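You operate a simulated robot arm through the tools that you are given. There is no shell and no other tool. Be economical: measure what you need, move in short steps, check, and stop when the job is done.

You run a simulated two-armed robot. Do the job below in one go: nothing can be reset, and whatever is moved stays where it is left.

## Task
Wipe up the spill on the white table with the lilac guest towel and put it back.

It is judged by the outcome, as a careful person would: the job done as asked, and still so three seconds after it is handed in. It fails if anything else is knocked over, pushed out of place, dropped, spilled or broken. Flat cloth is picked up by pressing the open fingertips on it (5 to 10 N) and closing them slowly along it; thin cloth reads only 2 to 8 mm in the jaws.

## Robot
Two 7-joint arms with two-finger parallel grippers on one trunk, on a base that drives. Base frame: it is fixed to the floor where the robot stands at the start and does not move with it; the origin is under the middle of the robot, x ahead of it, y to its left, z up; the surface under the hand at the start is at about z = 800. Readings come in mm, degrees, newtons and seconds.
The left shoulder is at the start at [50, 158, 1108], the right one opposite. With the tool pointing down near the work surface each hand reaches from about 220 to 660 mm from the robot's upright axis, wherever it stands, measured 20 degrees to its own side. Payload 3.91 kg a hand.
The tool frame of a hand sits at the grasp point between the pads (the TCP): z along the fingers, y along the line on which they close. The tips reach 30 mm beyond it. Largest opening 110 mm; finger width 20, thickness 10; the body of the gripper, 48 by 112 mm, starts 55 mm behind the TCP.
Orientation is that of the tool frame in the base frame, as a unit quaternion [x, y, z, w]. With the fingers straight down and closing along the base's y, the tool's x points along the base's -x, its y along +y and its z along -z.

## Interface
- The arms move only by the tool play_rows. It takes "left_targets", "right_targets" or both (then of equal length, played together; a hand with none holds still); each is a list of rows, each a list of 7 numbers: the shift along the base's x, y, z in mm, then the turn, a rotation vector about the base's x, y, z in degrees, then the opening, from 0 (shut) to 1 (fully open). In form: [[x, y, z, rx, ry, rz, grip], ...]. A call has 1 to 10 rows; each row is the pose to reach, as a shift and turn from the pose commanded when the call began. Each row takes 0.2 s and may step no farther than 50 mm and 8.6 degrees from the row before; otherwise, or with a gripper value out of range, the whole call is refused. A pose out of reach is approached as far as the arm can. The call stops where the force on the tool passes 40 N (or 10 N more than at its start, if that is more) or the arm is blocked; 0.2 s more then pass. The fingers move at their own pace (about 153 mm/s each) and stop on an object; they squeeze with about 25 N. The grip force told is the motor's: it shows also when the fingers shut on nothing. Time passes only in rows, and 0.2 s behind the last, so rows that repeat a pose let the fingers close. It gives the time, the measured TCP pose, the force on the tool (base axes), the opening and the grip force at its end, in the units of the frame above (readings bear some noise), with the torque about the TCP (base axes, N m) and any sound that the robot's microphone picked up.
- Cameras (640 x 400 px; columns grow to the right, rows downward): "scene" is now at [119.3, 51.9, 1254]; the picture's right is [0.54, -0.84, 0.00], its down [-0.45, -0.29, -0.84] and it looks along [0.71, 0.46, -0.54] (base axes); focal length 268 px, centre (320, 200). "left" rides on the left gripper at [72, -17, -103] in its tool frame; the picture's right is [0.23, 0.97, 0.00], its down [-0.76, 0.18, -0.62] and it looks along [-0.61, 0.14, 0.78] (tool axes); focal length 222 px, centre (320, 200). "right" rides on the right gripper at [72, 17, -103] in its tool frame; the picture's right is [-0.23, 0.97, 0.00], its down [-0.76, -0.18, -0.62] and it looks along [-0.61, -0.14, 0.78] (tool axes); focal length 222 px, centre (320, 200).
- grab_frame(camera): a new picture of that camera. It takes no simulated time.
- lift_body(by): slides the trunk up (or, below 0, down) by that many mm; the arms and the scene camera ride with it, the base frame stays. It gives what a move gives, with no picture.
- drive_base(legs): drives the robot by 1 to 6 legs, each [ahead, turn to the left] in mm and degrees, along the robot's own axes; the way and the turn of a leg run together, so that a leg with both is an arc; at most 1500 mm and 180 degrees a leg. The arms and the cameras ride along, it lands a little off, and it stops where it bumps. It gives what a move gives.
- head_to(pan, tilt): turns the head with the scene camera to pan (to the left, within 80 degrees either way) and tilt (down, from -29 to 69), counted from straight ahead of the robot. It gives what a move gives.
- point_at(camera, pixels): for up to 12 pixels [column, row] of the newest picture of that camera ("zoom" is the newest enlarged one), the place [x, y, z] in the base frame of the surface seen there, good to about 3 mm, but the place of the scene camera against the robot may be out by one fixed shift of up to 12 mm in any direction. It takes no simulated time.
- inspect(camera, box): a new picture of the part [left, top, right, bottom] of that camera's present view, enlarged. It takes no simulated time.
- close_job(): hands the job in; it is judged then, once.

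Work in short steps. Measure before you move; look again where a grasp or a placing could have gone wrong, and mend it. You have 80 turns and 78 pictures in all, those below and enlarged ones among them. Open the grippers and draw the arms clear of the work before you hand the job in, unless the task says otherwise; then end with one line.

The tools are called after ">>>" as a command line: name --argument value ..., lists and objects as JSON in quotes. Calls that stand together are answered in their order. play_rows: Moves the arms, as the interface text tells. Its arguments: {"type":"object","properties":{"left_targets":{"type":"array","items":{"type":"array","items":{"type":"number"}}},"right_targets":{"type":"array","items":{"type":"array","items":{"type":"number"}}}},"required":[]} The other tools are called the same way: lift_body (by) slides the trunk up or down; drive_base (legs) drives the base; head_to (pan, tilt) turns the head that bears the scene camera; grab_frame (camera) takes a picture; point_at (camera, pixels) gives the place of the surface under pixels of a picture; inspect (camera, box) takes an enlarged picture of a part of a camera's view; close_job () hands the job in.

At the start:

```text
time: 0.0
left_position: [319.4, 371.0, 1125.3]
left_tcp_rot: [0.0, 1.0, 0.0, -0.001]
left_force: [1.5, 0.5, 0.0]
left_ft_torque: [0.0, -0.02, 0.02]
left_grip_width: 109.8
left_grip_force: 0.0
right_position: [459.1, -4.7, 1062.4]
right_tcp_rot: [-0.001, 1.0, 0.0, 0.0]
right_force: [0.8, 0.1, 0.1]
right_ft_torque: [-0.01, 0.0, -0.01]
right_grip_width: 109.7
right_grip_force: 0.0
trunk travel left (down, up): [-350.0, 132.0]
robot x, y, heading: [-0.9, 1.1, 0.1]
head pan, tilt: [32.9, 32.5]
```

scene: 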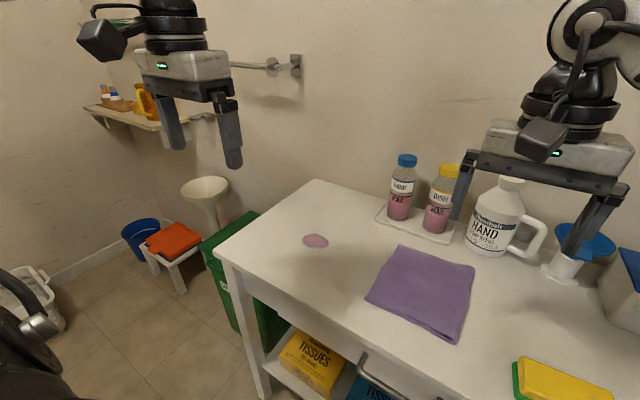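
right: 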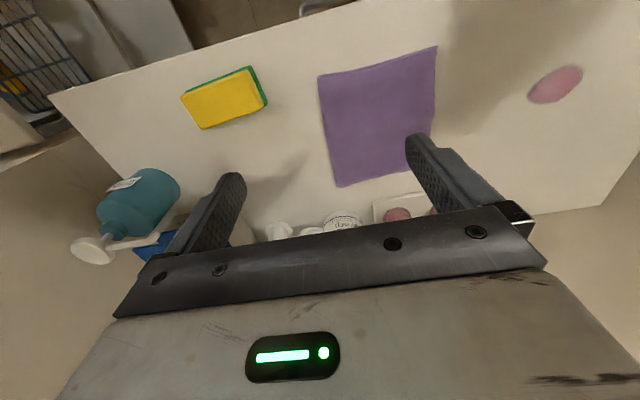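
left: 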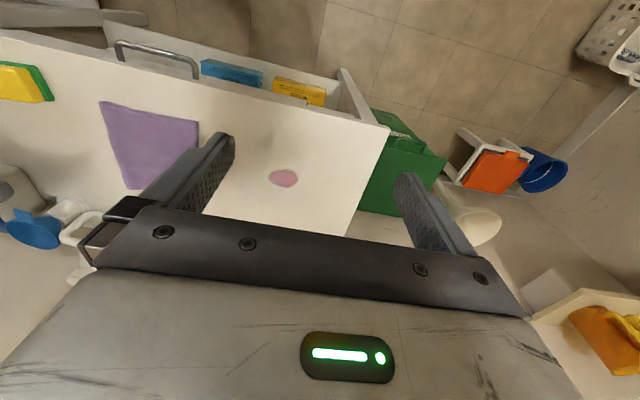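

The lilac cloth lies on the table at about (422,292) in the scene picture, and the pink spill is at (316,241). I measure the corners of both.

>>> point_at --camera "scene" --pixels '[[398, 246], [475, 267], [456, 343], [367, 298], [422, 292], [303, 240], [328, 242], [316, 235], [315, 248], [315, 180], [218, 250], [380, 215]]'

>>> inspect --camera "scene" --box '[280, 200, 500, 360]'

>>> inspect --camera "scene" --box '[60, 40, 320, 280]'

```text
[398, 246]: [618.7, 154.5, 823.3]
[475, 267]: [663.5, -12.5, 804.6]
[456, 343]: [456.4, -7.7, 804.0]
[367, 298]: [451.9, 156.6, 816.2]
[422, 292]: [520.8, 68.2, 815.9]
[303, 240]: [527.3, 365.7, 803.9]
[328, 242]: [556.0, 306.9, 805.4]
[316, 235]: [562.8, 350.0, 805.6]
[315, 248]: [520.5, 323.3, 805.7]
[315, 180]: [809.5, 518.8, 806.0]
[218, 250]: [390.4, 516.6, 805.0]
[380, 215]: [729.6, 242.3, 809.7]
```

```text
2.50 times, centred on (390, 280) of scene
```

zoom: 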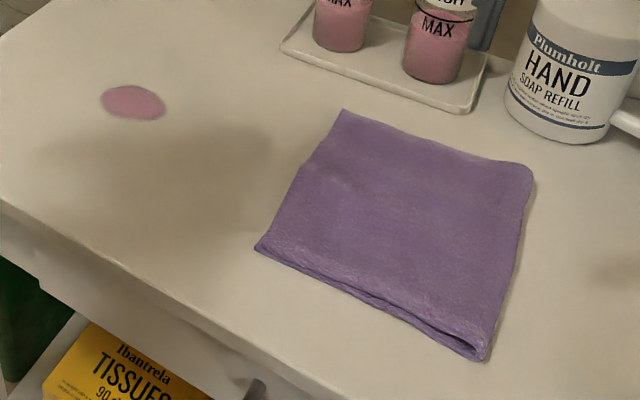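

```text
1.67 times, centred on (190, 160) of scene
```

zoom: 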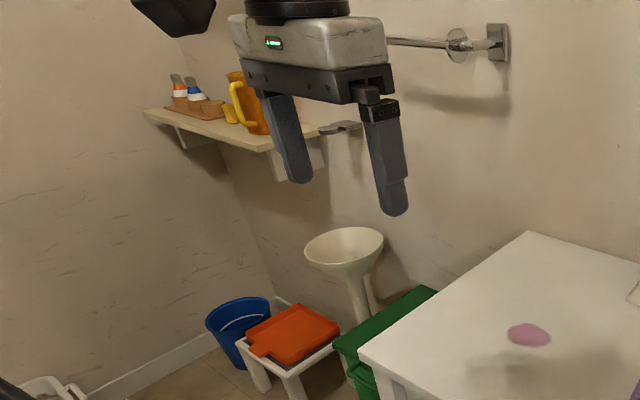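

The towel is about 165 mm square and lies at x 452–620, y −12–155. The spill is about 60 by 45 mm around (540,336). I'll hold its two near corners with both hands, and turning the base 20° left in place brings both spots within reach of both arms.

>>> drive_base --legs '[[0, 20]]'

>>> head_to --pan 0 --tilt 45

>>> grab_frame --camera "scene"

>>> grab_frame --camera "right"

```text
time: 1.5
left_position: [172.2, 458.8, 1128.1]
left_tcp_rot: [-0.175, 0.985, 0.0, 0.0]
left_force: [-0.5, -0.2, -0.1]
left_ft_torque: [0.02, -0.03, 0.01]
left_grip_width: 110.0
left_grip_force: 0.1
right_position: [432.8, 154.4, 1060.9]
right_tcp_rot: [-0.175, 0.985, 0.0, 0.0]
right_force: [-0.3, -0.5, -0.8]
right_ft_torque: [0.0, -0.01, -0.04]
right_grip_width: 110.2
right_grip_force: 0.1
trunk travel left (down, up): [-350.0, 132.0]
robot x, y, heading: [-1.8, -0.3, 19.8]
head pan, tilt: [32.9, 32.5]
```

```text
time: 2.5
left_position: [172.6, 459.5, 1127.1]
left_tcp_rot: [-0.175, 0.984, -0.002, 0.0]
left_force: [-1.0, -0.4, -0.6]
left_ft_torque: [0.01, 0.02, 0.0]
left_grip_width: 110.1
left_grip_force: 0.0
right_position: [432.9, 152.1, 1062.4]
right_tcp_rot: [-0.175, 0.985, 0.0, 0.0]
right_force: [0.2, 0.9, -0.6]
right_ft_torque: [0.02, 0.0, -0.01]
right_grip_width: 109.8
right_grip_force: 0.0
trunk travel left (down, up): [-350.0, 132.0]
robot x, y, heading: [2.0, -1.1, 20.1]
head pan, tilt: [0.0, 45.0]
```

```text
72 pictures are left
```

scene: 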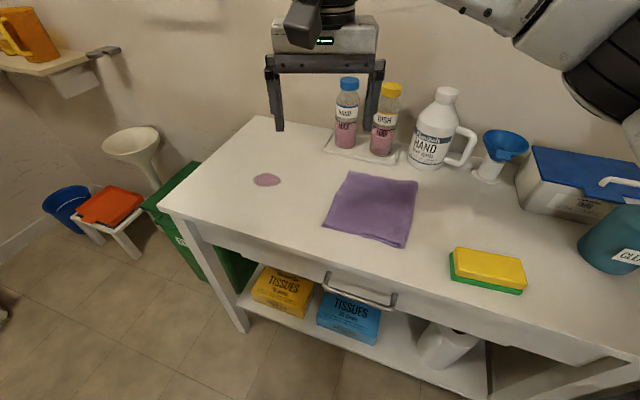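

```text
71 pictures are left
```

right: 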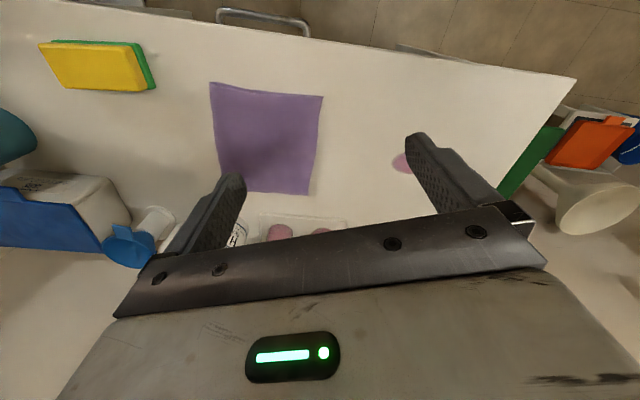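

I measure the towel corners with the wrist camera, which has no fixed shift, and again with the scene camera to find that shift.

>>> point_at --camera "right" --pixels '[[213, 87], [319, 100], [308, 191], [265, 140], [398, 162], [215, 60], [340, 100], [265, 95], [270, 86], [240, 86]]'

>>> point_at --camera "scene" --pixels '[[350, 173], [415, 183], [404, 245], [325, 227], [370, 207], [254, 180], [280, 180], [268, 175], [267, 187], [365, 255]]'

>>> inspect --camera "right" --box '[190, 60, 350, 210]'

```text
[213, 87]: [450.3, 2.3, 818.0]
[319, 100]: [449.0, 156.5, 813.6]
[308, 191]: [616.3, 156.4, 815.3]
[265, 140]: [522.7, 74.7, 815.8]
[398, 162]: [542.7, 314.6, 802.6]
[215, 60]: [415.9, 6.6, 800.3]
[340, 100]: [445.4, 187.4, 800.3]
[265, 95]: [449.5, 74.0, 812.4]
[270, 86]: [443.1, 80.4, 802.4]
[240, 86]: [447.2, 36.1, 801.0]
```

```text
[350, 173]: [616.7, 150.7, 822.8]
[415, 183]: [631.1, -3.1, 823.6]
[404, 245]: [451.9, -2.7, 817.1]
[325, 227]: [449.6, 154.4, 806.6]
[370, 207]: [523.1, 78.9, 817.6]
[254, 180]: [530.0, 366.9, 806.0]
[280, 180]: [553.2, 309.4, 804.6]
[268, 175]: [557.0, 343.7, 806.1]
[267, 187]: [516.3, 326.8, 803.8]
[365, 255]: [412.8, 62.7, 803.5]
```

```text
2.67 times, centred on (270, 135) of right
```

zoom: 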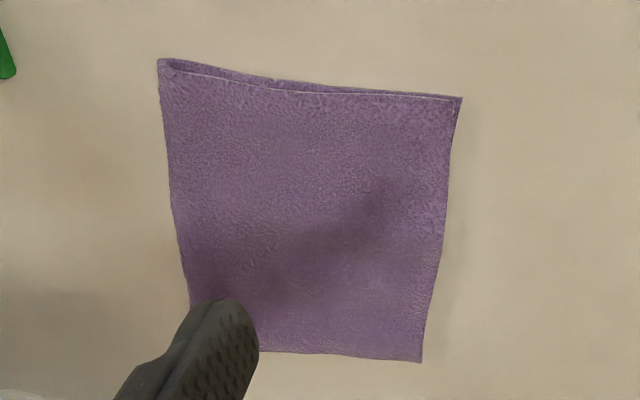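

Table z is about 801 and the towel top about 815. It is folded in two, with the fold on the far side. I'll take both side edges near x=480, with the fingers closing along y, and drag it flat and taut to the spill and back. First I stage both hands with right at about (480,−5) and left approaching.

>>> play_rows --left_targets '[[24, -15, -15, 0, 0, -2, 0.9], [48, -30, -30, 0, 0, -4, 0.8], [72, -45, -45, 0, 0, -6, 0.7], [96, -60, -60, 0, 0, -8, 0.6], [120, -75, -75, 0, 0, -10, 0.5], [144, -90, -90, 0, 0, -12, 0.4], [168, -105, -105, 0, 0, -14, 0.34], [192, -120, -120, 0, 0, -16, 0.34], [216, -135, -135, 0, 0, -18, 0.34], [240, -150, -150, 0, 0, -20, 0.34]]' --right_targets '[[5, -16, -10, 0, 0, -2, 0.9], [10, -32, -20, 0, 0, -4, 0.8], [15, -48, -30, 0, 0, -6, 0.7], [20, -64, -40, 0, 0, -8, 0.6], [25, -80, -50, 0, 0, -10, 0.5], [30, -96, -60, 0, 0, -12, 0.4], [35, -112, -70, 0, 0, -14, 0.34], [40, -128, -80, 0, 0, -16, 0.34], [44, -144, -90, 0, 0, -18, 0.34], [47, -154, -100, 0, 0, -20, 0.34]]'

```text
time: 4.7
left_position: [399.4, 315.8, 977.1]
left_tcp_rot: [-0.001, 1.0, 0.0, 0.001]
left_force: [-0.2, -0.6, 0.5]
left_ft_torque: [0.01, -0.05, -0.02]
left_grip_width: 37.4
left_grip_force: 0.1
left hand out of reach, approached as far as the arm can: row 10
right_position: [479.2, -0.5, 961.8]
right_tcp_rot: [-0.002, 1.0, 0.001, -0.001]
right_force: [0.6, -0.2, 0.0]
right_ft_torque: [0.0, 0.04, -0.03]
right_grip_width: 37.5
right_grip_force: 0.1
trunk travel left (down, up): [-350.0, 132.0]
robot x, y, heading: [1.6, 1.1, 20.1]
head pan, tilt: [0.0, 45.0]
```

Both hands now point square, though the left stopped a little short of its target. I carry on moving the left to above the towel's left edge.

>>> play_rows --left_targets '[[10, -30, -12, 0, 0, 0, 0.34], [22, -60, -25, 0, 0, 0, 0.34], [37, -90, -40, 0, 0, 0, 0.34], [55, -125, -60, 0, 0, 0, 0.34], [72, -155, -77, 0, 0, 0, 0.34]]'

>>> grab_frame --camera "left"

>>> grab_frame --camera "scene"

```text
time: 5.9
left_position: [357.7, 264.7, 944.8]
left_tcp_rot: [-0.002, 1.0, -0.001, 0.001]
left_force: [0.5, -0.4, 0.1]
left_ft_torque: [0.0, 0.0, -0.01]
left_grip_width: 37.5
left_grip_force: 0.1
left hand out of reach, approached as far as the arm can: row 1, 2, 3, 4, 5
right_position: [479.9, -0.7, 962.1]
right_tcp_rot: [-0.001, 1.0, 0.0, -0.001]
right_force: [0.3, -0.7, -0.3]
right_ft_torque: [0.03, 0.0, -0.02]
right_grip_width: 37.2
right_grip_force: 0.0
trunk travel left (down, up): [-350.0, 132.0]
robot x, y, heading: [-0.1, 0.6, 20.3]
head pan, tilt: [0.0, 45.0]
```

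```text
69 pictures are left
```

left: 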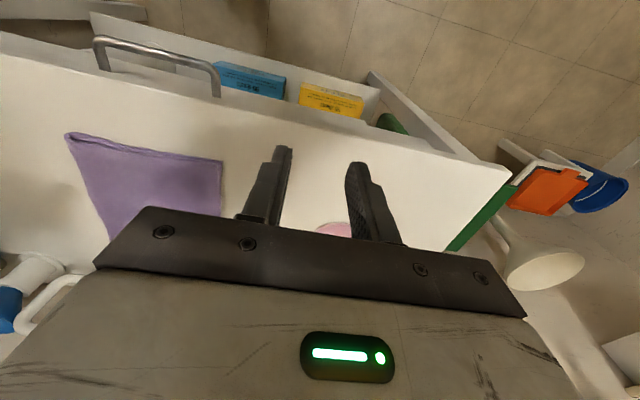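

```text
68 pictures are left
```

scene: 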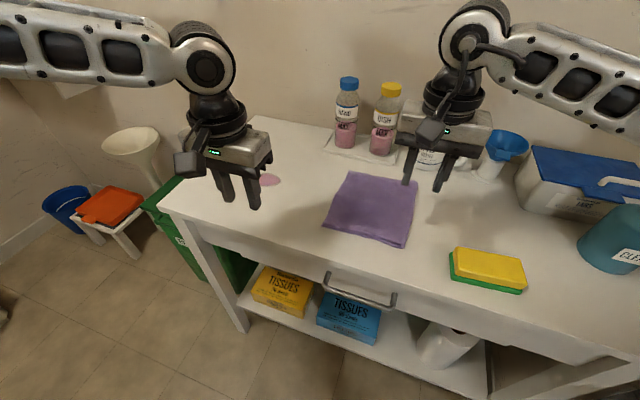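

The left hand stalled, probably at a wrist joint limit caused by the yaw. I turn it back to the robot's own heading while moving, to see whether it then reaches.

>>> play_rows --left_targets '[[0, 0, 0, 0, 0, 5, 0.34], [0, 0, 0, 0, 0, 10, 0.34], [0, 0, 0, 0, 0, 15, 0.34], [0, 0, 0, 0, 0, 20, 0.34], [20, -20, 0, 0, 0, 20, 0.34], [40, -40, 0, 0, 0, 20, 0.34], [60, -60, 0, 0, 0, 20, 0.34], [80, -80, 0, 0, 0, 20, 0.34], [80, -80, 0, 0, 0, 20, 0.34]]'

```text
time: 7.9
left_position: [355.8, 256.0, 967.9]
left_tcp_rot: [-0.176, 0.984, 0.0, 0.0]
left_force: [0.7, 0.0, 1.0]
left_ft_torque: [0.01, 0.01, 0.02]
left_grip_width: 37.4
left_grip_force: 0.1
left hand out of reach, approached as far as the arm can: row 5, 6, 7, 8, 9
right_position: [480.5, -1.2, 961.4]
right_tcp_rot: [-0.001, 1.0, -0.001, 0.0]
right_force: [0.1, -0.5, -0.5]
right_ft_torque: [0.03, 0.01, 0.03]
right_grip_width: 37.2
right_grip_force: 0.1
trunk travel left (down, up): [-350.0, 132.0]
robot x, y, heading: [-0.9, -1.0, 20.0]
head pan, tilt: [0.0, 45.0]
```

Still stuck at about (356,256). I test single directions (+x, then −y, then down) to find which joint limit blocks it.

>>> play_rows --left_targets '[[0, 0, 30, 0, 0, 0, 0.34], [0, 0, 60, 0, 0, 0, 0.34], [0, -30, 60, 0, 0, 0, 0.34], [0, -60, 60, 0, 0, 0, 0.34], [0, -60, 60, 0, 0, 0, 0.34]]'

>>> play_rows --left_targets '[[30, 0, 0, 0, 0, 0, 0.34], [60, 0, 0, 0, 0, 0, 0.34], [60, 0, 0, 0, 0, 0, 0.34]]'

>>> play_rows --left_targets '[[0, 0, -30, 0, 0, 0, 0.34], [0, 0, -60, 0, 0, 0, 0.34], [0, 0, -60, 0, 0, 0, 0.34]]'

```text
time: 9.1
left_position: [330.1, 223.9, 1027.8]
left_tcp_rot: [-0.175, 0.985, -0.001, 0.0]
left_force: [0.0, -0.6, 0.3]
left_ft_torque: [0.03, 0.0, -0.01]
left_grip_width: 37.5
left_grip_force: 0.1
left hand out of reach, approached as far as the arm can: row 3, 4, 5
right_position: [478.7, -1.4, 961.0]
right_tcp_rot: [0.0, 1.0, 0.0, 0.001]
right_force: [-0.6, 0.3, 1.0]
right_ft_torque: [0.0, 0.03, 0.01]
right_grip_width: 37.2
right_grip_force: 0.1
trunk travel left (down, up): [-350.0, 132.0]
robot x, y, heading: [2.8, 1.1, 20.3]
head pan, tilt: [0.0, 45.0]
```

```text
time: 9.9
left_position: [358.2, 252.2, 1024.5]
left_tcp_rot: [-0.176, 0.984, -0.001, 0.0]
left_force: [0.3, 1.0, -0.1]
left_ft_torque: [0.04, -0.01, 0.01]
left_grip_width: 37.4
left_grip_force: 0.0
left hand out of reach, approached as far as the arm can: row 1, 2, 3
right_position: [478.8, -0.7, 960.9]
right_tcp_rot: [0.0, 1.0, 0.0, 0.0]
right_force: [0.9, 0.6, -0.2]
right_ft_torque: [0.03, 0.02, 0.02]
right_grip_width: 37.5
right_grip_force: 0.1
trunk travel left (down, up): [-350.0, 132.0]
robot x, y, heading: [2.2, 3.5, 20.2]
head pan, tilt: [0.0, 45.0]
```

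```text
time: 10.7
left_position: [356.0, 254.8, 965.2]
left_tcp_rot: [-0.176, 0.984, 0.0, 0.001]
left_force: [-0.6, 0.0, 0.0]
left_ft_torque: [-0.03, 0.04, 0.0]
left_grip_width: 37.8
left_grip_force: 0.0
left hand out of reach, approached as far as the arm can: row 2, 3
right_position: [478.7, 0.3, 961.2]
right_tcp_rot: [-0.001, 1.0, 0.0, 0.0]
right_force: [0.4, 0.3, 0.2]
right_ft_torque: [0.03, 0.0, -0.01]
right_grip_width: 37.4
right_grip_force: 0.1
trunk travel left (down, up): [-350.0, 132.0]
robot x, y, heading: [0.5, -3.5, 20.1]
head pan, tilt: [0.0, 45.0]
```

The left slides along a line roughly perpendicular to the direction of the right hand, so arm-to-arm clearance may be the limit. I draw the right hand away and retry the left.

>>> play_rows --right_targets '[[0, -40, 10, 0, 0, 0, 0.34], [0, -80, 20, 0, 0, 0, 0.34], [-20, -120, 30, 0, 0, 0, 0.34], [-40, -155, 40, 0, 0, 0, 0.34]]'

>>> play_rows --left_targets '[[25, -25, 0, 0, 0, 0, 0.34], [50, -50, 0, 0, 0, 0, 0.34], [75, -75, 0, 0, 0, 0, 0.34], [75, -75, 0, 0, 0, 0, 0.34]]'

```text
time: 11.7
left_position: [356.2, 255.6, 966.6]
left_tcp_rot: [-0.175, 0.985, -0.001, 0.001]
left_force: [0.2, 0.1, 0.3]
left_ft_torque: [-0.04, 0.02, -0.02]
left_grip_width: 37.4
left_grip_force: 0.1
right_position: [440.3, -156.7, 1001.4]
right_tcp_rot: [-0.001, 1.0, 0.0, 0.0]
right_force: [0.0, -0.3, 0.2]
right_ft_torque: [-0.01, 0.0, 0.03]
right_grip_width: 37.6
right_grip_force: 0.0
trunk travel left (down, up): [-350.0, 132.0]
robot x, y, heading: [-1.0, -1.3, 20.3]
head pan, tilt: [0.0, 45.0]
```

```text
time: 12.7
left_position: [354.4, 251.4, 981.0]
left_tcp_rot: [-0.176, 0.984, 0.0, 0.001]
left_force: [0.5, -0.2, -1.3]
left_ft_torque: [0.0, -0.02, -0.01]
left_grip_width: 37.3
left_grip_force: 0.1
left hand out of reach, approached as far as the arm can: row 1, 2, 3, 4
right_position: [441.7, -155.1, 1000.9]
right_tcp_rot: [-0.001, 1.0, 0.0, 0.0]
right_force: [-0.4, 0.0, -0.5]
right_ft_torque: [0.01, 0.01, 0.0]
right_grip_width: 37.6
right_grip_force: 0.1
trunk travel left (down, up): [-350.0, 132.0]
robot x, y, heading: [-0.5, -1.0, 20.0]
head pan, tilt: [0.0, 45.0]
```

It isn't clearance, so it's a limit in the left arm's own posture. I test whether more yaw, or a tilt of the tool, frees it.

>>> play_rows --left_targets '[[0, 0, 0, 0, 0, 8, 0.34], [0, 0, 0, 0, 0, 16, 0.34], [0, 0, 0, 0, 0, 24, 0.34], [0, 0, 0, 0, 0, 32, 0.34], [20, -20, 0, 0, 0, 32, 0.34], [40, -40, 0, 0, 0, 32, 0.34], [40, -40, 0, 0, 0, 32, 0.34]]'

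>>> grab_frame --camera "scene"

>>> play_rows --left_targets '[[0, 0, 0, 0, 0, -8, 0.34], [0, 0, 0, 0, 0, -16, 0.34], [0, 0, 0, 0, 0, -24, 0.34], [0, 0, 0, 0, 0, -32, 0.34], [0, 0, 0, 8, 0, -32, 0.34], [0, 0, 0, 16, 0, -32, 0.34], [20, -20, 0, 16, 0, -32, 0.34], [40, -40, 0, 16, 0, -32, 0.34], [40, -40, 0, 16, 0, -32, 0.34]]'

```text
time: 14.3
left_position: [355.0, 251.3, 986.7]
left_tcp_rot: [-0.44, 0.898, -0.001, 0.0]
left_force: [0.2, -0.1, 0.1]
left_ft_torque: [-0.01, 0.02, 0.02]
left_grip_width: 37.3
left_grip_force: 0.1
left hand out of reach, approached as far as the arm can: row 5, 6, 7
right_position: [441.6, -155.3, 1002.7]
right_tcp_rot: [-0.001, 1.0, 0.0, 0.0]
right_force: [0.0, -0.3, 0.7]
right_ft_torque: [-0.02, 0.01, 0.02]
right_grip_width: 37.4
right_grip_force: 0.0
trunk travel left (down, up): [-350.0, 132.0]
robot x, y, heading: [-2.0, -1.3, 20.1]
head pan, tilt: [0.0, 45.0]
```

```text
67 pictures are left
```

scene: 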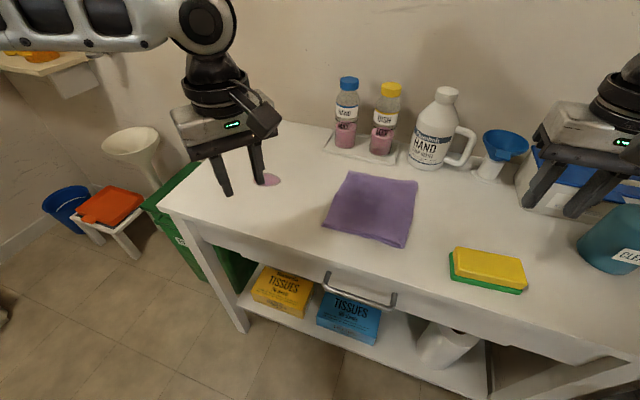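

```text
time: 16.3
left_position: [340.4, 274.4, 991.2]
left_tcp_rot: [-0.171, 0.976, 0.123, 0.061]
left_force: [-0.4, -0.3, -0.5]
left_ft_torque: [-0.01, 0.01, 0.01]
left_grip_width: 37.4
left_grip_force: 0.0
left hand out of reach, approached as far as the arm can: row 5, 6, 7, 8, 9
right_position: [441.6, -153.5, 1001.8]
right_tcp_rot: [-0.001, 1.0, 0.0, 0.0]
right_force: [-0.5, -0.1, -1.6]
right_ft_torque: [0.02, -0.01, 0.01]
right_grip_width: 37.3
right_grip_force: 0.0
trunk travel left (down, up): [-350.0, 132.0]
robot x, y, heading: [2.1, -4.0, 20.3]
head pan, tilt: [0.0, 45.0]
```

Yaw doesn't matter. The left arm simply can't cross inward of about 20° left of the robot's heading. So I'll grasp with the robot facing about −5° and turn the base back for the wiping. First I put the right hand high and inward, then turn −25°.

>>> play_rows --left_targets '[[0, 0, 10, -8, 0, 0, 0.34], [0, 0, 20, -16, 0, 0, 0.34], [0, 0, 30, -16, 0, 0, 0.34], [0, 0, 40, -16, 0, 0, 0.34]]' --right_targets '[[0, 40, 25, 0, 0, 0, 0.34], [0, 80, 50, 0, 0, 0, 0.34], [0, 120, 75, 0, 0, 0, 0.34], [0, 155, 100, 0, 0, 0, 0.34]]'

>>> drive_base --legs '[[0, -25]]'

```text
time: 17.3
left_position: [339.9, 273.1, 1030.3]
left_tcp_rot: [-0.179, 0.983, -0.014, 0.037]
left_force: [0.8, 1.0, 0.0]
left_ft_torque: [0.01, 0.02, 0.02]
left_grip_width: 37.6
left_grip_force: 0.1
right_position: [439.3, -2.5, 1103.6]
right_tcp_rot: [0.0, 1.0, -0.001, 0.0]
right_force: [1.0, 0.9, -0.3]
right_ft_torque: [-0.01, 0.01, -0.01]
right_grip_width: 37.3
right_grip_force: 0.0
trunk travel left (down, up): [-350.0, 132.0]
robot x, y, heading: [1.9, 2.8, 20.2]
head pan, tilt: [0.0, 45.0]
```

```text
time: 18.9
left_position: [423.4, 104.3, 1031.0]
left_tcp_rot: [0.037, 0.999, -0.021, 0.032]
left_force: [-0.5, -0.1, 0.0]
left_ft_torque: [-0.02, -0.01, -0.02]
left_grip_width: 37.4
left_grip_force: 0.1
right_position: [397.8, -188.4, 1103.8]
right_tcp_rot: [0.214, 0.977, 0.001, 0.0]
right_force: [0.9, 0.1, -0.8]
right_ft_torque: [0.01, 0.01, 0.02]
right_grip_width: 37.4
right_grip_force: 0.0
trunk travel left (down, up): [-350.0, 132.0]
robot x, y, heading: [-2.3, 0.2, -4.4]
head pan, tilt: [0.0, 45.0]
```

Facing −4.4°. I square both tools and bring the left above the left edge at (480,153) and the right to (478,−25), both at about z=900.

>>> play_rows --left_targets '[[8, 10, -16, 0.4, 0.6, 0.7, 0.34], [16, 18, -33, 0.8, 1.2, 1.4, 0.34], [25, 25, -50, 1.2, 1.8, 2.1, 0.34], [33, 32, -70, 1.6, 2.4, 2.8, 0.34], [45, 40, -100, 2, 3, 3.5, 0.34], [57, 49, -131, 2.5, 3.6, 4.3, 0.34], [57, 49, -131, 2.5, 3.6, 4.3, 0.34]]' --right_targets '[[12, 20, -30, 0, 0, 4, 0.34], [24, 45, -60, 0, 0, 8, 0.34], [36, 70, -90, 0, 0, 12, 0.34], [50, 95, -120, 0, 0, 16, 0.34], [65, 125, -160, 0, 0, 20, 0.34], [80, 163, -203, 0, 0, 24.7, 0.34], [80, 163, -203, 0, 0, 24.7, 0.34]]'

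>>> grab_frame --camera "left"

>>> grab_frame --camera "right"

>>> grab_frame --camera "scene"

```text
refused: row 5 steps farther than a row can; nothing moved
```

```text
66 pictures are left
```

left: 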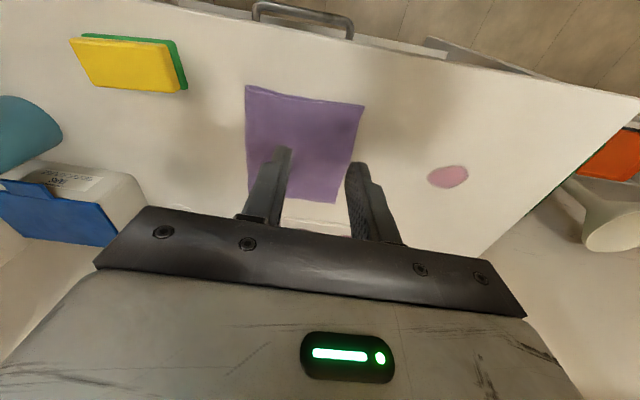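

```text
65 pictures are left
```

right: 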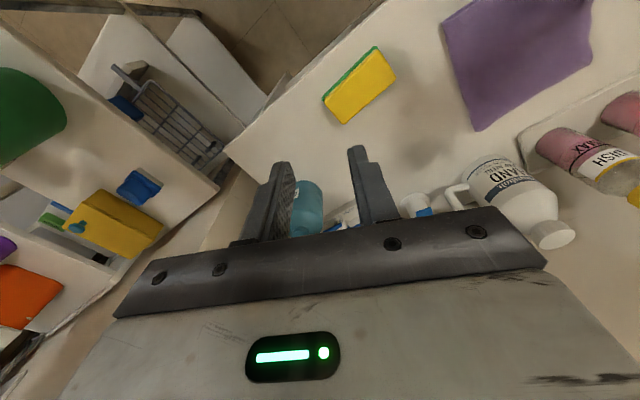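

```text
64 pictures are left
```

scene: 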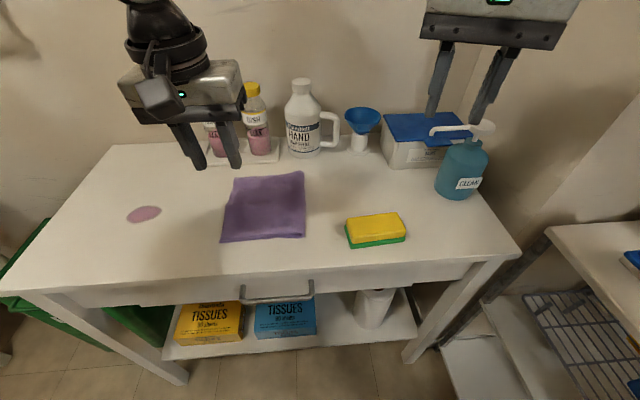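

Refused for step size. I play the same move with more rows, taking the right hand inward first.

>>> play_rows --left_targets '[[6, 10, -13, 0.3, 0.4, 0.5, 0.34], [12, 18, -26, 0.6, 0.8, 1, 0.34], [18, 25, -39, 0.9, 1.2, 1.5, 0.34], [25, 30, -52, 1.2, 1.6, 2, 0.34], [32, 35, -70, 1.5, 2, 2.5, 0.34], [40, 40, -90, 1.8, 2.5, 3, 0.34], [50, 45, -110, 2.1, 3, 3.6, 0.34], [57, 49, -131, 2.5, 3.6, 4.3, 0.34], [57, 49, -131, 2.5, 3.6, 4.3, 0.34]]' --right_targets '[[10, 25, -15, 0, 0, 3, 0.34], [20, 50, -30, 0, 0, 6, 0.34], [30, 75, -50, 0, 0, 9, 0.34], [40, 100, -75, 0, 0, 12, 0.34], [50, 125, -105, 0, 0, 15.5, 0.34], [60, 140, -140, 0, 0, 19, 0.34], [70, 155, -175, 0, 0, 22, 0.34], [80, 163, -203, 0, 0, 24.7, 0.34], [80, 163, -203, 0, 0, 24.7, 0.34]]'

>>> grab_frame --camera "left"

>>> grab_frame --camera "right"

>>> grab_frame --camera "scene"

```text
time: 20.9
left_position: [480.1, 153.0, 897.9]
left_tcp_rot: [0.001, 1.0, 0.0, 0.001]
left_force: [0.8, 0.7, -0.7]
left_ft_torque: [0.0, -0.03, 0.02]
left_grip_width: 37.4
left_grip_force: 0.0
right_position: [478.0, -24.2, 900.2]
right_tcp_rot: [-0.001, 1.0, 0.001, 0.0]
right_force: [-0.5, -0.5, 0.3]
right_ft_torque: [-0.04, -0.01, -0.01]
right_grip_width: 37.6
right_grip_force: 0.0
trunk travel left (down, up): [-350.0, 132.0]
robot x, y, heading: [-2.0, 2.0, -4.8]
head pan, tilt: [0.0, 45.0]
```

```text
63 pictures are left
```

left: 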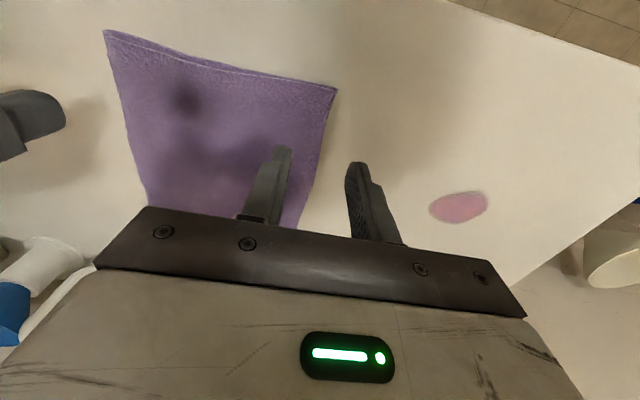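

```text
62 pictures are left
```

right: 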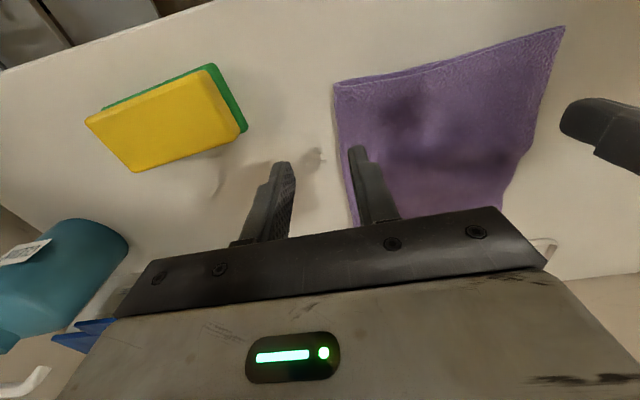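

```text
61 pictures are left
```

scene: 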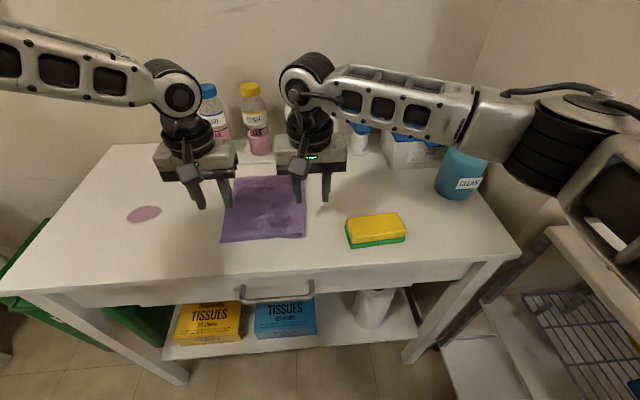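

Both hands reach. I measure the side edges near x=480 exactly.

>>> point_at --camera "left" --pixels '[[333, 92], [330, 110], [325, 130], [317, 160], [340, 160], [110, 38], [116, 60], [452, 205]]'

>>> point_at --camera "right" --pixels '[[337, 90], [339, 110], [341, 130], [344, 160], [347, 190], [320, 170], [246, 130], [560, 32]]'

```text
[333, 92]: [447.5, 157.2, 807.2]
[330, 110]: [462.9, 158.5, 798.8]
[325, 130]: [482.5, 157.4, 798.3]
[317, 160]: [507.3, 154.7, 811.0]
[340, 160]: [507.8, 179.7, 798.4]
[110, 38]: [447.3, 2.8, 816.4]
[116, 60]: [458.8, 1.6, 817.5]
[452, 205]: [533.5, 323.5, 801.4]
```

```text
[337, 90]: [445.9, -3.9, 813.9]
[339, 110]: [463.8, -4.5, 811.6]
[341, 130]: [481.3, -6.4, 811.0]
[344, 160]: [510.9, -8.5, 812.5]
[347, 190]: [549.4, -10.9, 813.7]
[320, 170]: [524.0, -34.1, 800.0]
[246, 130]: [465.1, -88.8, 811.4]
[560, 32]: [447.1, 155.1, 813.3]
```

Edges at x=480 are y≈157 on the left and y≈−6 on the right. I lower the left in small steps onto the cloth, one finger on it and the other outside, and line the right up at y=−2.

>>> play_rows --left_targets '[[0, 0, -20, 0, 0, 0, 0.34], [0, 0, -40, 0, 0, 0, 0.34], [0, 0, -50, 0, 0, 0, 0.34], [0, 0, -56, 0, 0, 0, 0.34], [0, 0, -60, 0, 0, 0, 0.34]]' --right_targets '[[0, 10, -20, 0, 0, 0, 0.34], [0, 22, -35, 0, 0, 0, 0.34], [0, 22, -48, 0, 0, 0, 0.34], [0, 22, -56, 0, 0, 0, 0.34], [0, 22, -60, 0, 0, 0, 0.34]]'

```text
time: 22.1
left_position: [471.7, 161.9, 846.5]
left_tcp_rot: [0.0, 1.0, 0.0, 0.001]
left_force: [0.2, -0.3, -0.4]
left_ft_torque: [-0.01, -0.02, 0.01]
left_grip_width: 37.6
left_grip_force: 0.0
left hand out of reach, approached as far as the arm can: row 2, 3, 4, 5
right_position: [476.8, -1.7, 841.2]
right_tcp_rot: [0.0, 1.0, 0.0, 0.0]
right_force: [0.5, -0.2, -0.5]
right_ft_torque: [-0.02, -0.01, -0.01]
right_grip_width: 37.2
right_grip_force: 0.0
trunk travel left (down, up): [-350.0, 132.0]
robot x, y, heading: [0.4, 2.9, -4.9]
head pan, tilt: [0.0, 45.0]
```

The limit tightens lower down. I raise the hands clear of everything, turn the base 10° more to the right and re-approach.

>>> play_rows --left_targets '[[0, 0, 30, 0, 0, 0, 0.34], [0, 0, 65, 0, 0, 0, 0.34], [0, 0, 110, 0, 0, 0, 0.34]]' --right_targets '[[0, 0, 30, 0, 0, 0, 0.34], [0, 0, 65, 0, 0, 0, 0.34], [0, 0, 110, 0, 0, 0, 0.34]]'

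>>> drive_base --legs '[[0, -11]]'

```text
time: 22.9
left_position: [471.2, 161.5, 957.8]
left_tcp_rot: [-0.001, 1.0, 0.001, 0.001]
left_force: [0.2, -0.5, 0.3]
left_ft_torque: [0.0, 0.03, -0.01]
left_grip_width: 37.4
left_grip_force: 0.0
right_position: [476.5, -2.9, 953.3]
right_tcp_rot: [-0.001, 1.0, 0.0, 0.001]
right_force: [-0.1, -0.5, -0.7]
right_ft_torque: [0.01, 0.03, -0.01]
right_grip_width: 37.4
right_grip_force: 0.0
trunk travel left (down, up): [-350.0, 132.0]
robot x, y, heading: [-1.4, 0.1, -4.6]
head pan, tilt: [0.0, 45.0]
```

```text
time: 24.1
left_position: [495.3, 67.8, 958.2]
left_tcp_rot: [0.096, 0.995, 0.0, 0.001]
left_force: [-0.2, -0.5, -0.1]
left_ft_torque: [0.03, 0.03, 0.01]
left_grip_width: 37.4
left_grip_force: 0.1
right_position: [467.6, -94.6, 953.0]
right_tcp_rot: [0.097, 0.995, 0.0, 0.0]
right_force: [0.0, -0.1, 1.0]
right_ft_torque: [0.05, -0.03, 0.0]
right_grip_width: 37.5
right_grip_force: 0.0
trunk travel left (down, up): [-350.0, 132.0]
robot x, y, heading: [-1.6, -1.1, -15.5]
head pan, tilt: [0.0, 45.0]
```

I bring both back over the edges at z≈870, squared to the towel.

>>> play_rows --left_targets '[[-4, 20, 0, 0, 0, 2.7, 0.34], [-8, 43, 0, 0, 0, 5.5, 0.34], [-13, 65, -20, 0, 0, 8.2, 0.34], [-17, 86, -45, 0, 0, 11, 0.34], [-17, 86, -88, 0, 0, 11, 0.34], [-17, 86, -88, 0, 0, 11, 0.34]]' --right_targets '[[3, 23, 0, 0, 0, 2.7, 0.34], [5, 46, 0, 0, 0, 5.5, 0.34], [8, 70, -20, 0, 0, 8.2, 0.34], [10, 93, -45, 0, 0, 11, 0.34], [10, 93, -83, 0, 0, 11, 0.34], [10, 93, -83, 0, 0, 11, 0.34]]'

>>> play_rows --left_targets '[[0, 0, -12, 0, 0, 0, 0.34], [0, 0, -22, 0, 0, 0, 0.34], [0, 0, -28, 0, 0, 0, 0.34], [0, 0, -32, 0, 0, 0, 0.34], [0, 0, -35, 0, 0, 0, 0.34], [0, 0, -35, 0, 0, 0, 0.34]]'

```text
time: 25.5
left_position: [475.6, 155.3, 870.2]
left_tcp_rot: [0.0, 1.0, 0.0, 0.001]
left_force: [0.5, -0.2, -0.9]
left_ft_torque: [0.0, 0.01, -0.03]
left_grip_width: 37.6
left_grip_force: 0.1
right_position: [476.5, -2.7, 869.9]
right_tcp_rot: [-0.001, 1.0, -0.001, 0.0]
right_force: [0.3, 0.7, -0.7]
right_ft_torque: [0.0, 0.01, 0.02]
right_grip_width: 37.9
right_grip_force: 0.0
trunk travel left (down, up): [-350.0, 132.0]
robot x, y, heading: [1.5, -0.6, -15.8]
head pan, tilt: [0.0, 45.0]
```

```text
time: 26.9
left_position: [477.6, 155.0, 835.0]
left_tcp_rot: [0.0, 1.0, 0.001, 0.002]
left_force: [0.4, 0.8, 6.6]
left_ft_torque: [-0.12, 0.04, -0.02]
left_grip_width: 36.7
left_grip_force: 0.0
right_position: [477.0, -2.7, 871.4]
right_tcp_rot: [0.001, 1.0, 0.0, -0.001]
right_force: [0.7, 0.8, -0.4]
right_ft_torque: [0.0, 0.04, -0.01]
right_grip_width: 37.3
right_grip_force: 0.0
trunk travel left (down, up): [-350.0, 132.0]
robot x, y, heading: [1.3, -5.3, -15.8]
head pan, tilt: [0.0, 45.0]
```

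The left inner finger presses the cloth with 6.6 N. I lower the right the same way, then close the left slowly.

>>> play_rows --right_targets '[[0, 0, -12, 0, 0, 0, 0.34], [0, 0, -23, 0, 0, 0, 0.34], [0, 0, -29, 0, 0, 0, 0.34], [0, 0, -33, 0, 0, 0, 0.34], [0, 0, -36, 0, 0, 0, 0.34], [0, 0, -36, 0, 0, 0, 0.34]]'

>>> play_rows --left_targets '[[0, 0, -1.5, 0, 0, 0, 0.3], [0, 0, -1.5, 0, 0, 0, 0.26], [0, 0, -1.5, 0, 0, 0, 0.22], [0, 0, -1.5, 0, 0, 0, 0.18], [0, 0, -1.5, 0, 0, 0, 0.14], [0, 0, -1.5, 0, 0, 0, 0.1], [0, 0, -1.5, 0, 0, 0, 0.06], [0, 0, -1.5, 0, 0, 0, 0.03], [0, 0, -1.5, 0, 0, 0, 0], [0, 0, -1.5, 0, 0, 0, 0]]'

>>> grab_frame --camera "left"

```text
time: 28.3
left_position: [476.1, 154.6, 836.2]
left_tcp_rot: [0.0, 1.0, 0.001, 0.001]
left_force: [1.5, 0.8, 5.6]
left_ft_torque: [-0.1, -0.06, 0.06]
left_grip_width: 37.1
left_grip_force: 0.0
right_position: [478.0, 0.0, 834.7]
right_tcp_rot: [0.0, 1.0, 0.002, 0.001]
right_force: [0.1, -0.6, 8.2]
right_ft_torque: [0.18, 0.01, -0.02]
right_grip_width: 37.0
right_grip_force: 0.1
trunk travel left (down, up): [-350.0, 132.0]
robot x, y, heading: [-0.8, -0.5, -15.7]
head pan, tilt: [0.0, 45.0]
```

```text
time: 30.5
left_position: [476.6, 153.8, 835.0]
left_tcp_rot: [0.001, 1.0, 0.0, 0.002]
left_force: [1.2, -7.6, 11.0]
left_ft_torque: [-0.3, -0.03, 0.01]
left_grip_width: 2.8
left_grip_force: 25.0
right_position: [476.6, 0.8, 836.2]
right_tcp_rot: [0.0, 1.0, 0.001, 0.001]
right_force: [0.3, 6.5, 11.8]
right_ft_torque: [0.46, 0.01, -0.02]
right_grip_width: 40.1
right_grip_force: 3.4
trunk travel left (down, up): [-350.0, 132.0]
robot x, y, heading: [-0.5, -1.5, -15.6]
head pan, tilt: [0.0, 45.0]
```

```text
60 pictures are left
```

left: 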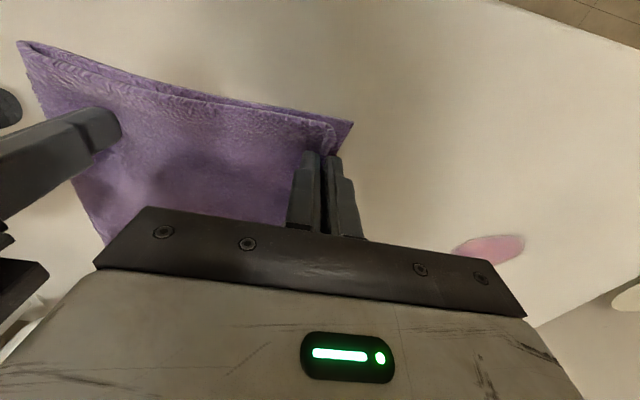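

The jaws read 2.8 mm. I zoom in to see whether one or both layers are between the fingers.

>>> inspect --camera "left" --box '[250, 90, 390, 220]'

```text
3.08 times, centred on (320, 155) of left
```

zoom: 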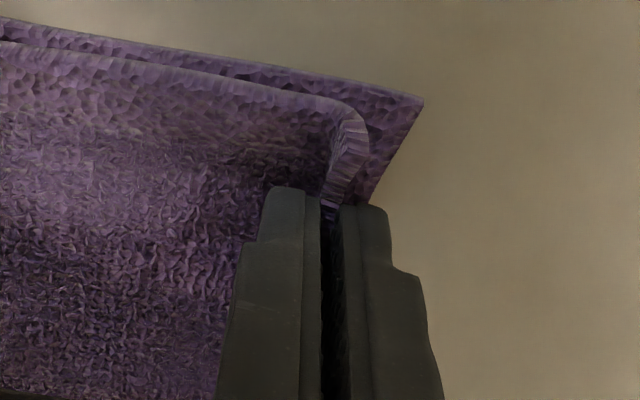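

The zoom shows only the top layer caught, with the lower layer's edge slipped under the outer finger. I'll open in place, lift, and retry with the hands tilted 12° so each outer finger runs along the table and scoops both layers.

>>> play_rows --left_targets '[[0, 0, 0, 0, 0, 0, 0.1], [0, 0, 0, 0, 0, 0, 0.2], [0, 0, 0, 0, 0, 0, 0.3], [0, 0, 0, 0, 0, 0, 0.36], [0, 0, 20, 0, 0, 0, 0.36], [0, 5, 40, -6, 0, 0, 0.36], [0, 8, 45, -12, 0, 0, 0.36]]' --right_targets '[[0, 0, 0, 0, 0, 0, 0.34], [0, 0, 0, 0, 0, 0, 0.34], [0, 0, 0, 0, 0, 0, 0.34], [0, 0, 0, 0, 0, 0, 0.36], [0, 0, 20, 0, 0, 0, 0.36], [0, -5, 40, 6, 0, 0, 0.36], [0, -8, 45, 12, 0, 0, 0.36]]'

>>> grab_frame --camera "left"

>>> grab_frame --camera "right"

```text
time: 32.1
left_position: [477.6, 161.0, 876.4]
left_tcp_rot: [0.0, 0.994, -0.105, 0.0]
left_force: [-0.9, -1.1, -0.2]
left_ft_torque: [0.0, 0.0, -0.02]
left_grip_width: 39.4
left_grip_force: 0.0
right_position: [477.9, -9.5, 878.5]
right_tcp_rot: [0.001, 0.994, 0.105, -0.001]
right_force: [-0.7, -0.4, 0.4]
right_ft_torque: [0.01, 0.01, -0.01]
right_grip_width: 39.6
right_grip_force: 0.1
trunk travel left (down, up): [-350.0, 132.0]
robot x, y, heading: [-0.3, -3.3, -15.8]
head pan, tilt: [0.0, 45.0]
```

```text
58 pictures are left
```

left: 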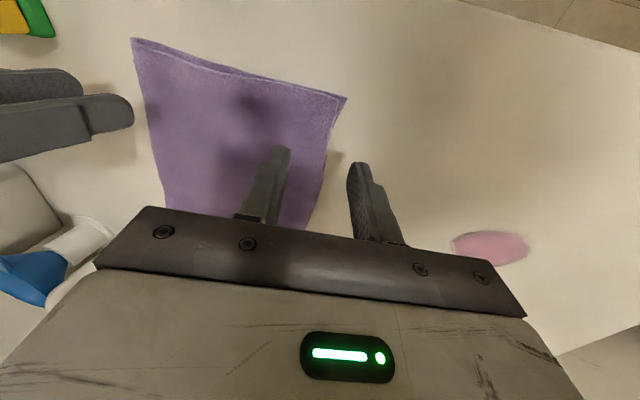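

```text
57 pictures are left
```

right: 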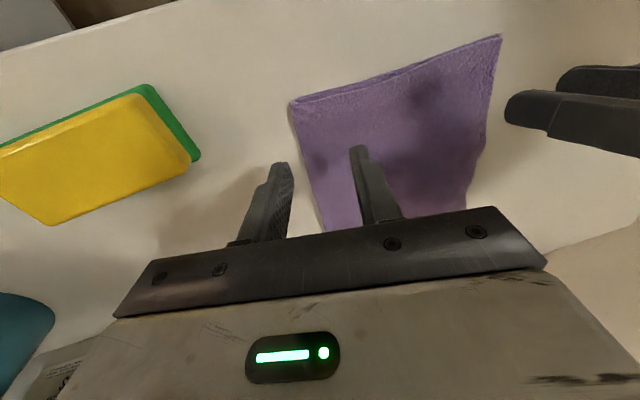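

The towel went flat again. I lower both tilted hands until the outer tips reach the table.

>>> play_rows --left_targets '[[0, 0, -18, 0, 0, 0, 0.36], [0, 0, -30, 0, 0, 0, 0.36], [0, 0, -36, 0, 0, 0, 0.36], [0, 0, -40, 0, 0, 0, 0.36], [0, 0, -42, 0, 0, 0, 0.36], [0, 0, -42, 0, 0, 0, 0.36]]' --right_targets '[[0, 0, -18, 0, 0, 0, 0.36], [0, 0, -30, 0, 0, 0, 0.36], [0, 0, -36, 0, 0, 0, 0.36], [0, 0, -41, 0, 0, 0, 0.36], [0, 0, -44, 0, 0, 0, 0.36], [0, 0, -44, 0, 0, 0, 0.36]]'

```text
time: 33.5
left_position: [477.6, 161.7, 836.2]
left_tcp_rot: [0.001, 0.995, -0.104, 0.001]
left_force: [0.4, 0.0, -0.3]
left_ft_torque: [0.0, 0.02, -0.02]
left_grip_width: 39.6
left_grip_force: 0.0
right_position: [478.7, -8.4, 835.9]
right_tcp_rot: [0.001, 0.994, 0.105, 0.001]
right_force: [-1.9, -1.0, 6.7]
right_ft_torque: [-0.19, 0.03, 0.01]
right_grip_width: 39.1
right_grip_force: 0.1
trunk travel left (down, up): [-350.0, 132.0]
robot x, y, heading: [0.2, -2.2, -15.7]
head pan, tilt: [0.0, 45.0]
```

The right outer tip is on the table, and the left is about 1–2 mm above it. I close the left slowly while lowering it slightly so the outer finger stays on the table.

>>> play_rows --left_targets '[[0, 0, -2.5, 0, 0, 0, 0.34], [0, 0, -3, 0, 0, 0, 0.3], [0, 0, -3.6, 0, 0, 0, 0.26], [0, 0, -4.2, 0, 0, 0, 0.22], [0, 0, -5, 0, 0, 0, 0.18], [0, 0, -5.8, 0, 0, 0, 0.13], [0, 0, -6.6, 0, 0, 0, 0.08], [0, 0, -7, 0, 0, 0, 0.04], [0, 0, -7, 0, 0, 0, 0], [0, 0, -7, 0, 0, 0, 0]]'

>>> inspect --camera "left" --box '[230, 70, 390, 220]'

```text
time: 34.3
left_position: [476.8, 166.1, 833.8]
left_tcp_rot: [-0.001, 0.995, -0.1, 0.004]
left_force: [-4.8, 11.5, 14.9]
left_ft_torque: [0.6, 0.2, 0.02]
left_grip_width: 28.3
left_grip_force: 4.2
right_position: [476.7, -8.2, 835.7]
right_tcp_rot: [0.0, 0.995, 0.104, 0.0]
right_force: [-1.9, -2.1, 5.3]
right_ft_torque: [-0.18, 0.05, -0.05]
right_grip_width: 39.9
right_grip_force: 0.1
trunk travel left (down, up): [-350.0, 132.0]
robot x, y, heading: [-2.1, 2.4, -15.3]
head pan, tilt: [0.0, 45.0]
stopped in row 4 (left hand): the force on the tool passed its limit at 41 N (the readings are from after the stop); the commanded pose is now the measured one
```

```text
2.67 times, centred on (310, 145) of left
```

zoom: 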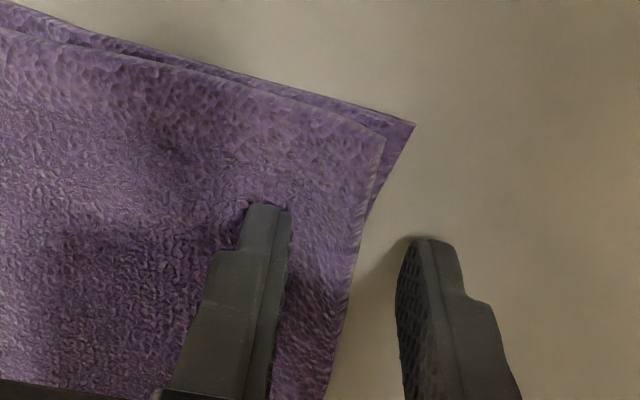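

The outer finger stuck on the table and the force limit tripped. I ease up a little and continue closing with less press.

>>> play_rows --left_targets '[[0, -1, 1, 0, 0, 0, 0.24], [0, -2, 1, 0, 0, 0, 0.2], [0, -3, 0.5, 0, 0, 0, 0.16], [0, -4, 0, 0, 0, 0, 0.12], [0, -5, -0.5, 0, 0, 0, 0.08], [0, -5, -1, 0, 0, 0, 0.04], [0, -5, -1, 0, 0, 0, 0], [0, -5, -1, 0, 0, 0, 0]]'

>>> inspect --camera "left" --box '[230, 70, 390, 220]'

```text
time: 36.1
left_position: [478.2, 158.5, 834.0]
left_tcp_rot: [-0.001, 0.995, -0.102, 0.005]
left_force: [1.7, -2.8, 12.8]
left_ft_torque: [-0.17, -0.01, 0.03]
left_grip_width: 3.4
left_grip_force: 24.7
right_position: [476.8, -7.6, 835.7]
right_tcp_rot: [0.0, 0.994, 0.105, -0.001]
right_force: [-4.3, -1.0, 12.8]
right_ft_torque: [-0.29, 0.15, -0.07]
right_grip_width: 38.6
right_grip_force: 0.1
trunk travel left (down, up): [-350.0, 132.0]
robot x, y, heading: [0.4, 0.4, -15.8]
head pan, tilt: [0.0, 45.0]
```

```text
2.67 times, centred on (310, 145) of left
```

zoom: 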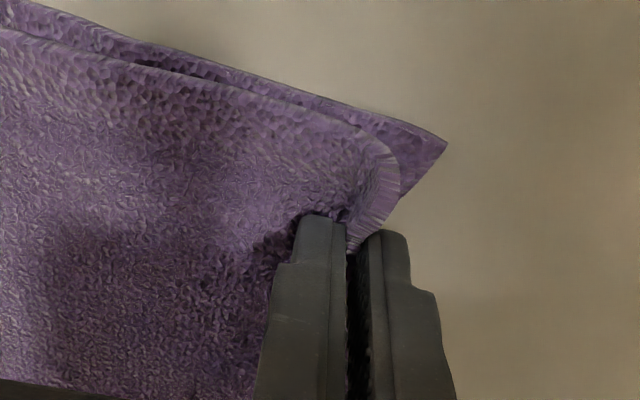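

It again looks like the top layer, though the edge behind the fingers is hidden. I lift 20 mm to see what comes up.

>>> play_rows --left_targets '[[0, 0, 10, 0, 0, 0, 0], [0, 0, 20, 0, 0, 0, 0], [0, 0, 25, 0, 0, 0, 0]]'

>>> inspect --camera "left" --box '[90, 30, 430, 220]'

>>> inspect --camera "right" --box '[260, 20, 600, 230]'

```text
time: 36.9
left_position: [477.2, 159.6, 858.8]
left_tcp_rot: [0.0, 0.995, -0.101, 0.004]
left_force: [-1.0, -0.5, 0.1]
left_ft_torque: [-0.01, 0.01, -0.02]
left_grip_width: 2.6
left_grip_force: 25.3
right_position: [478.1, -8.2, 835.0]
right_tcp_rot: [0.0, 0.995, 0.104, 0.0]
right_force: [-7.1, -1.8, 18.2]
right_ft_torque: [-0.45, 0.23, -0.14]
right_grip_width: 38.8
right_grip_force: 0.1
trunk travel left (down, up): [-350.0, 132.0]
robot x, y, heading: [0.4, 0.7, -15.6]
head pan, tilt: [0.0, 45.0]
```

```text
1.88 times, centred on (260, 125) of left
```

zoom: 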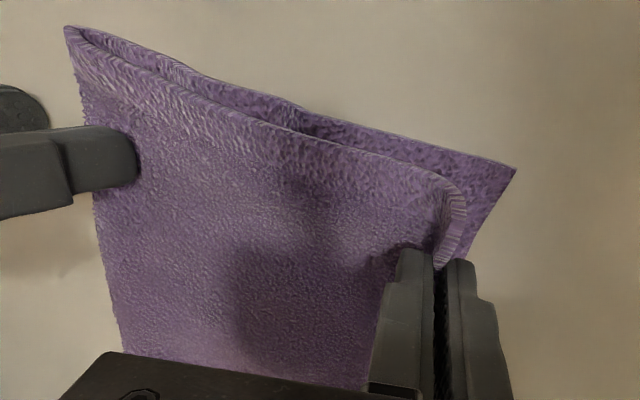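

```text
1.88 times, centred on (430, 125) of right
```

zoom: 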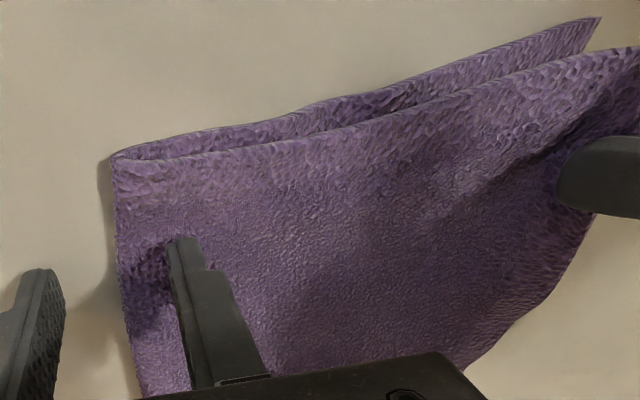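

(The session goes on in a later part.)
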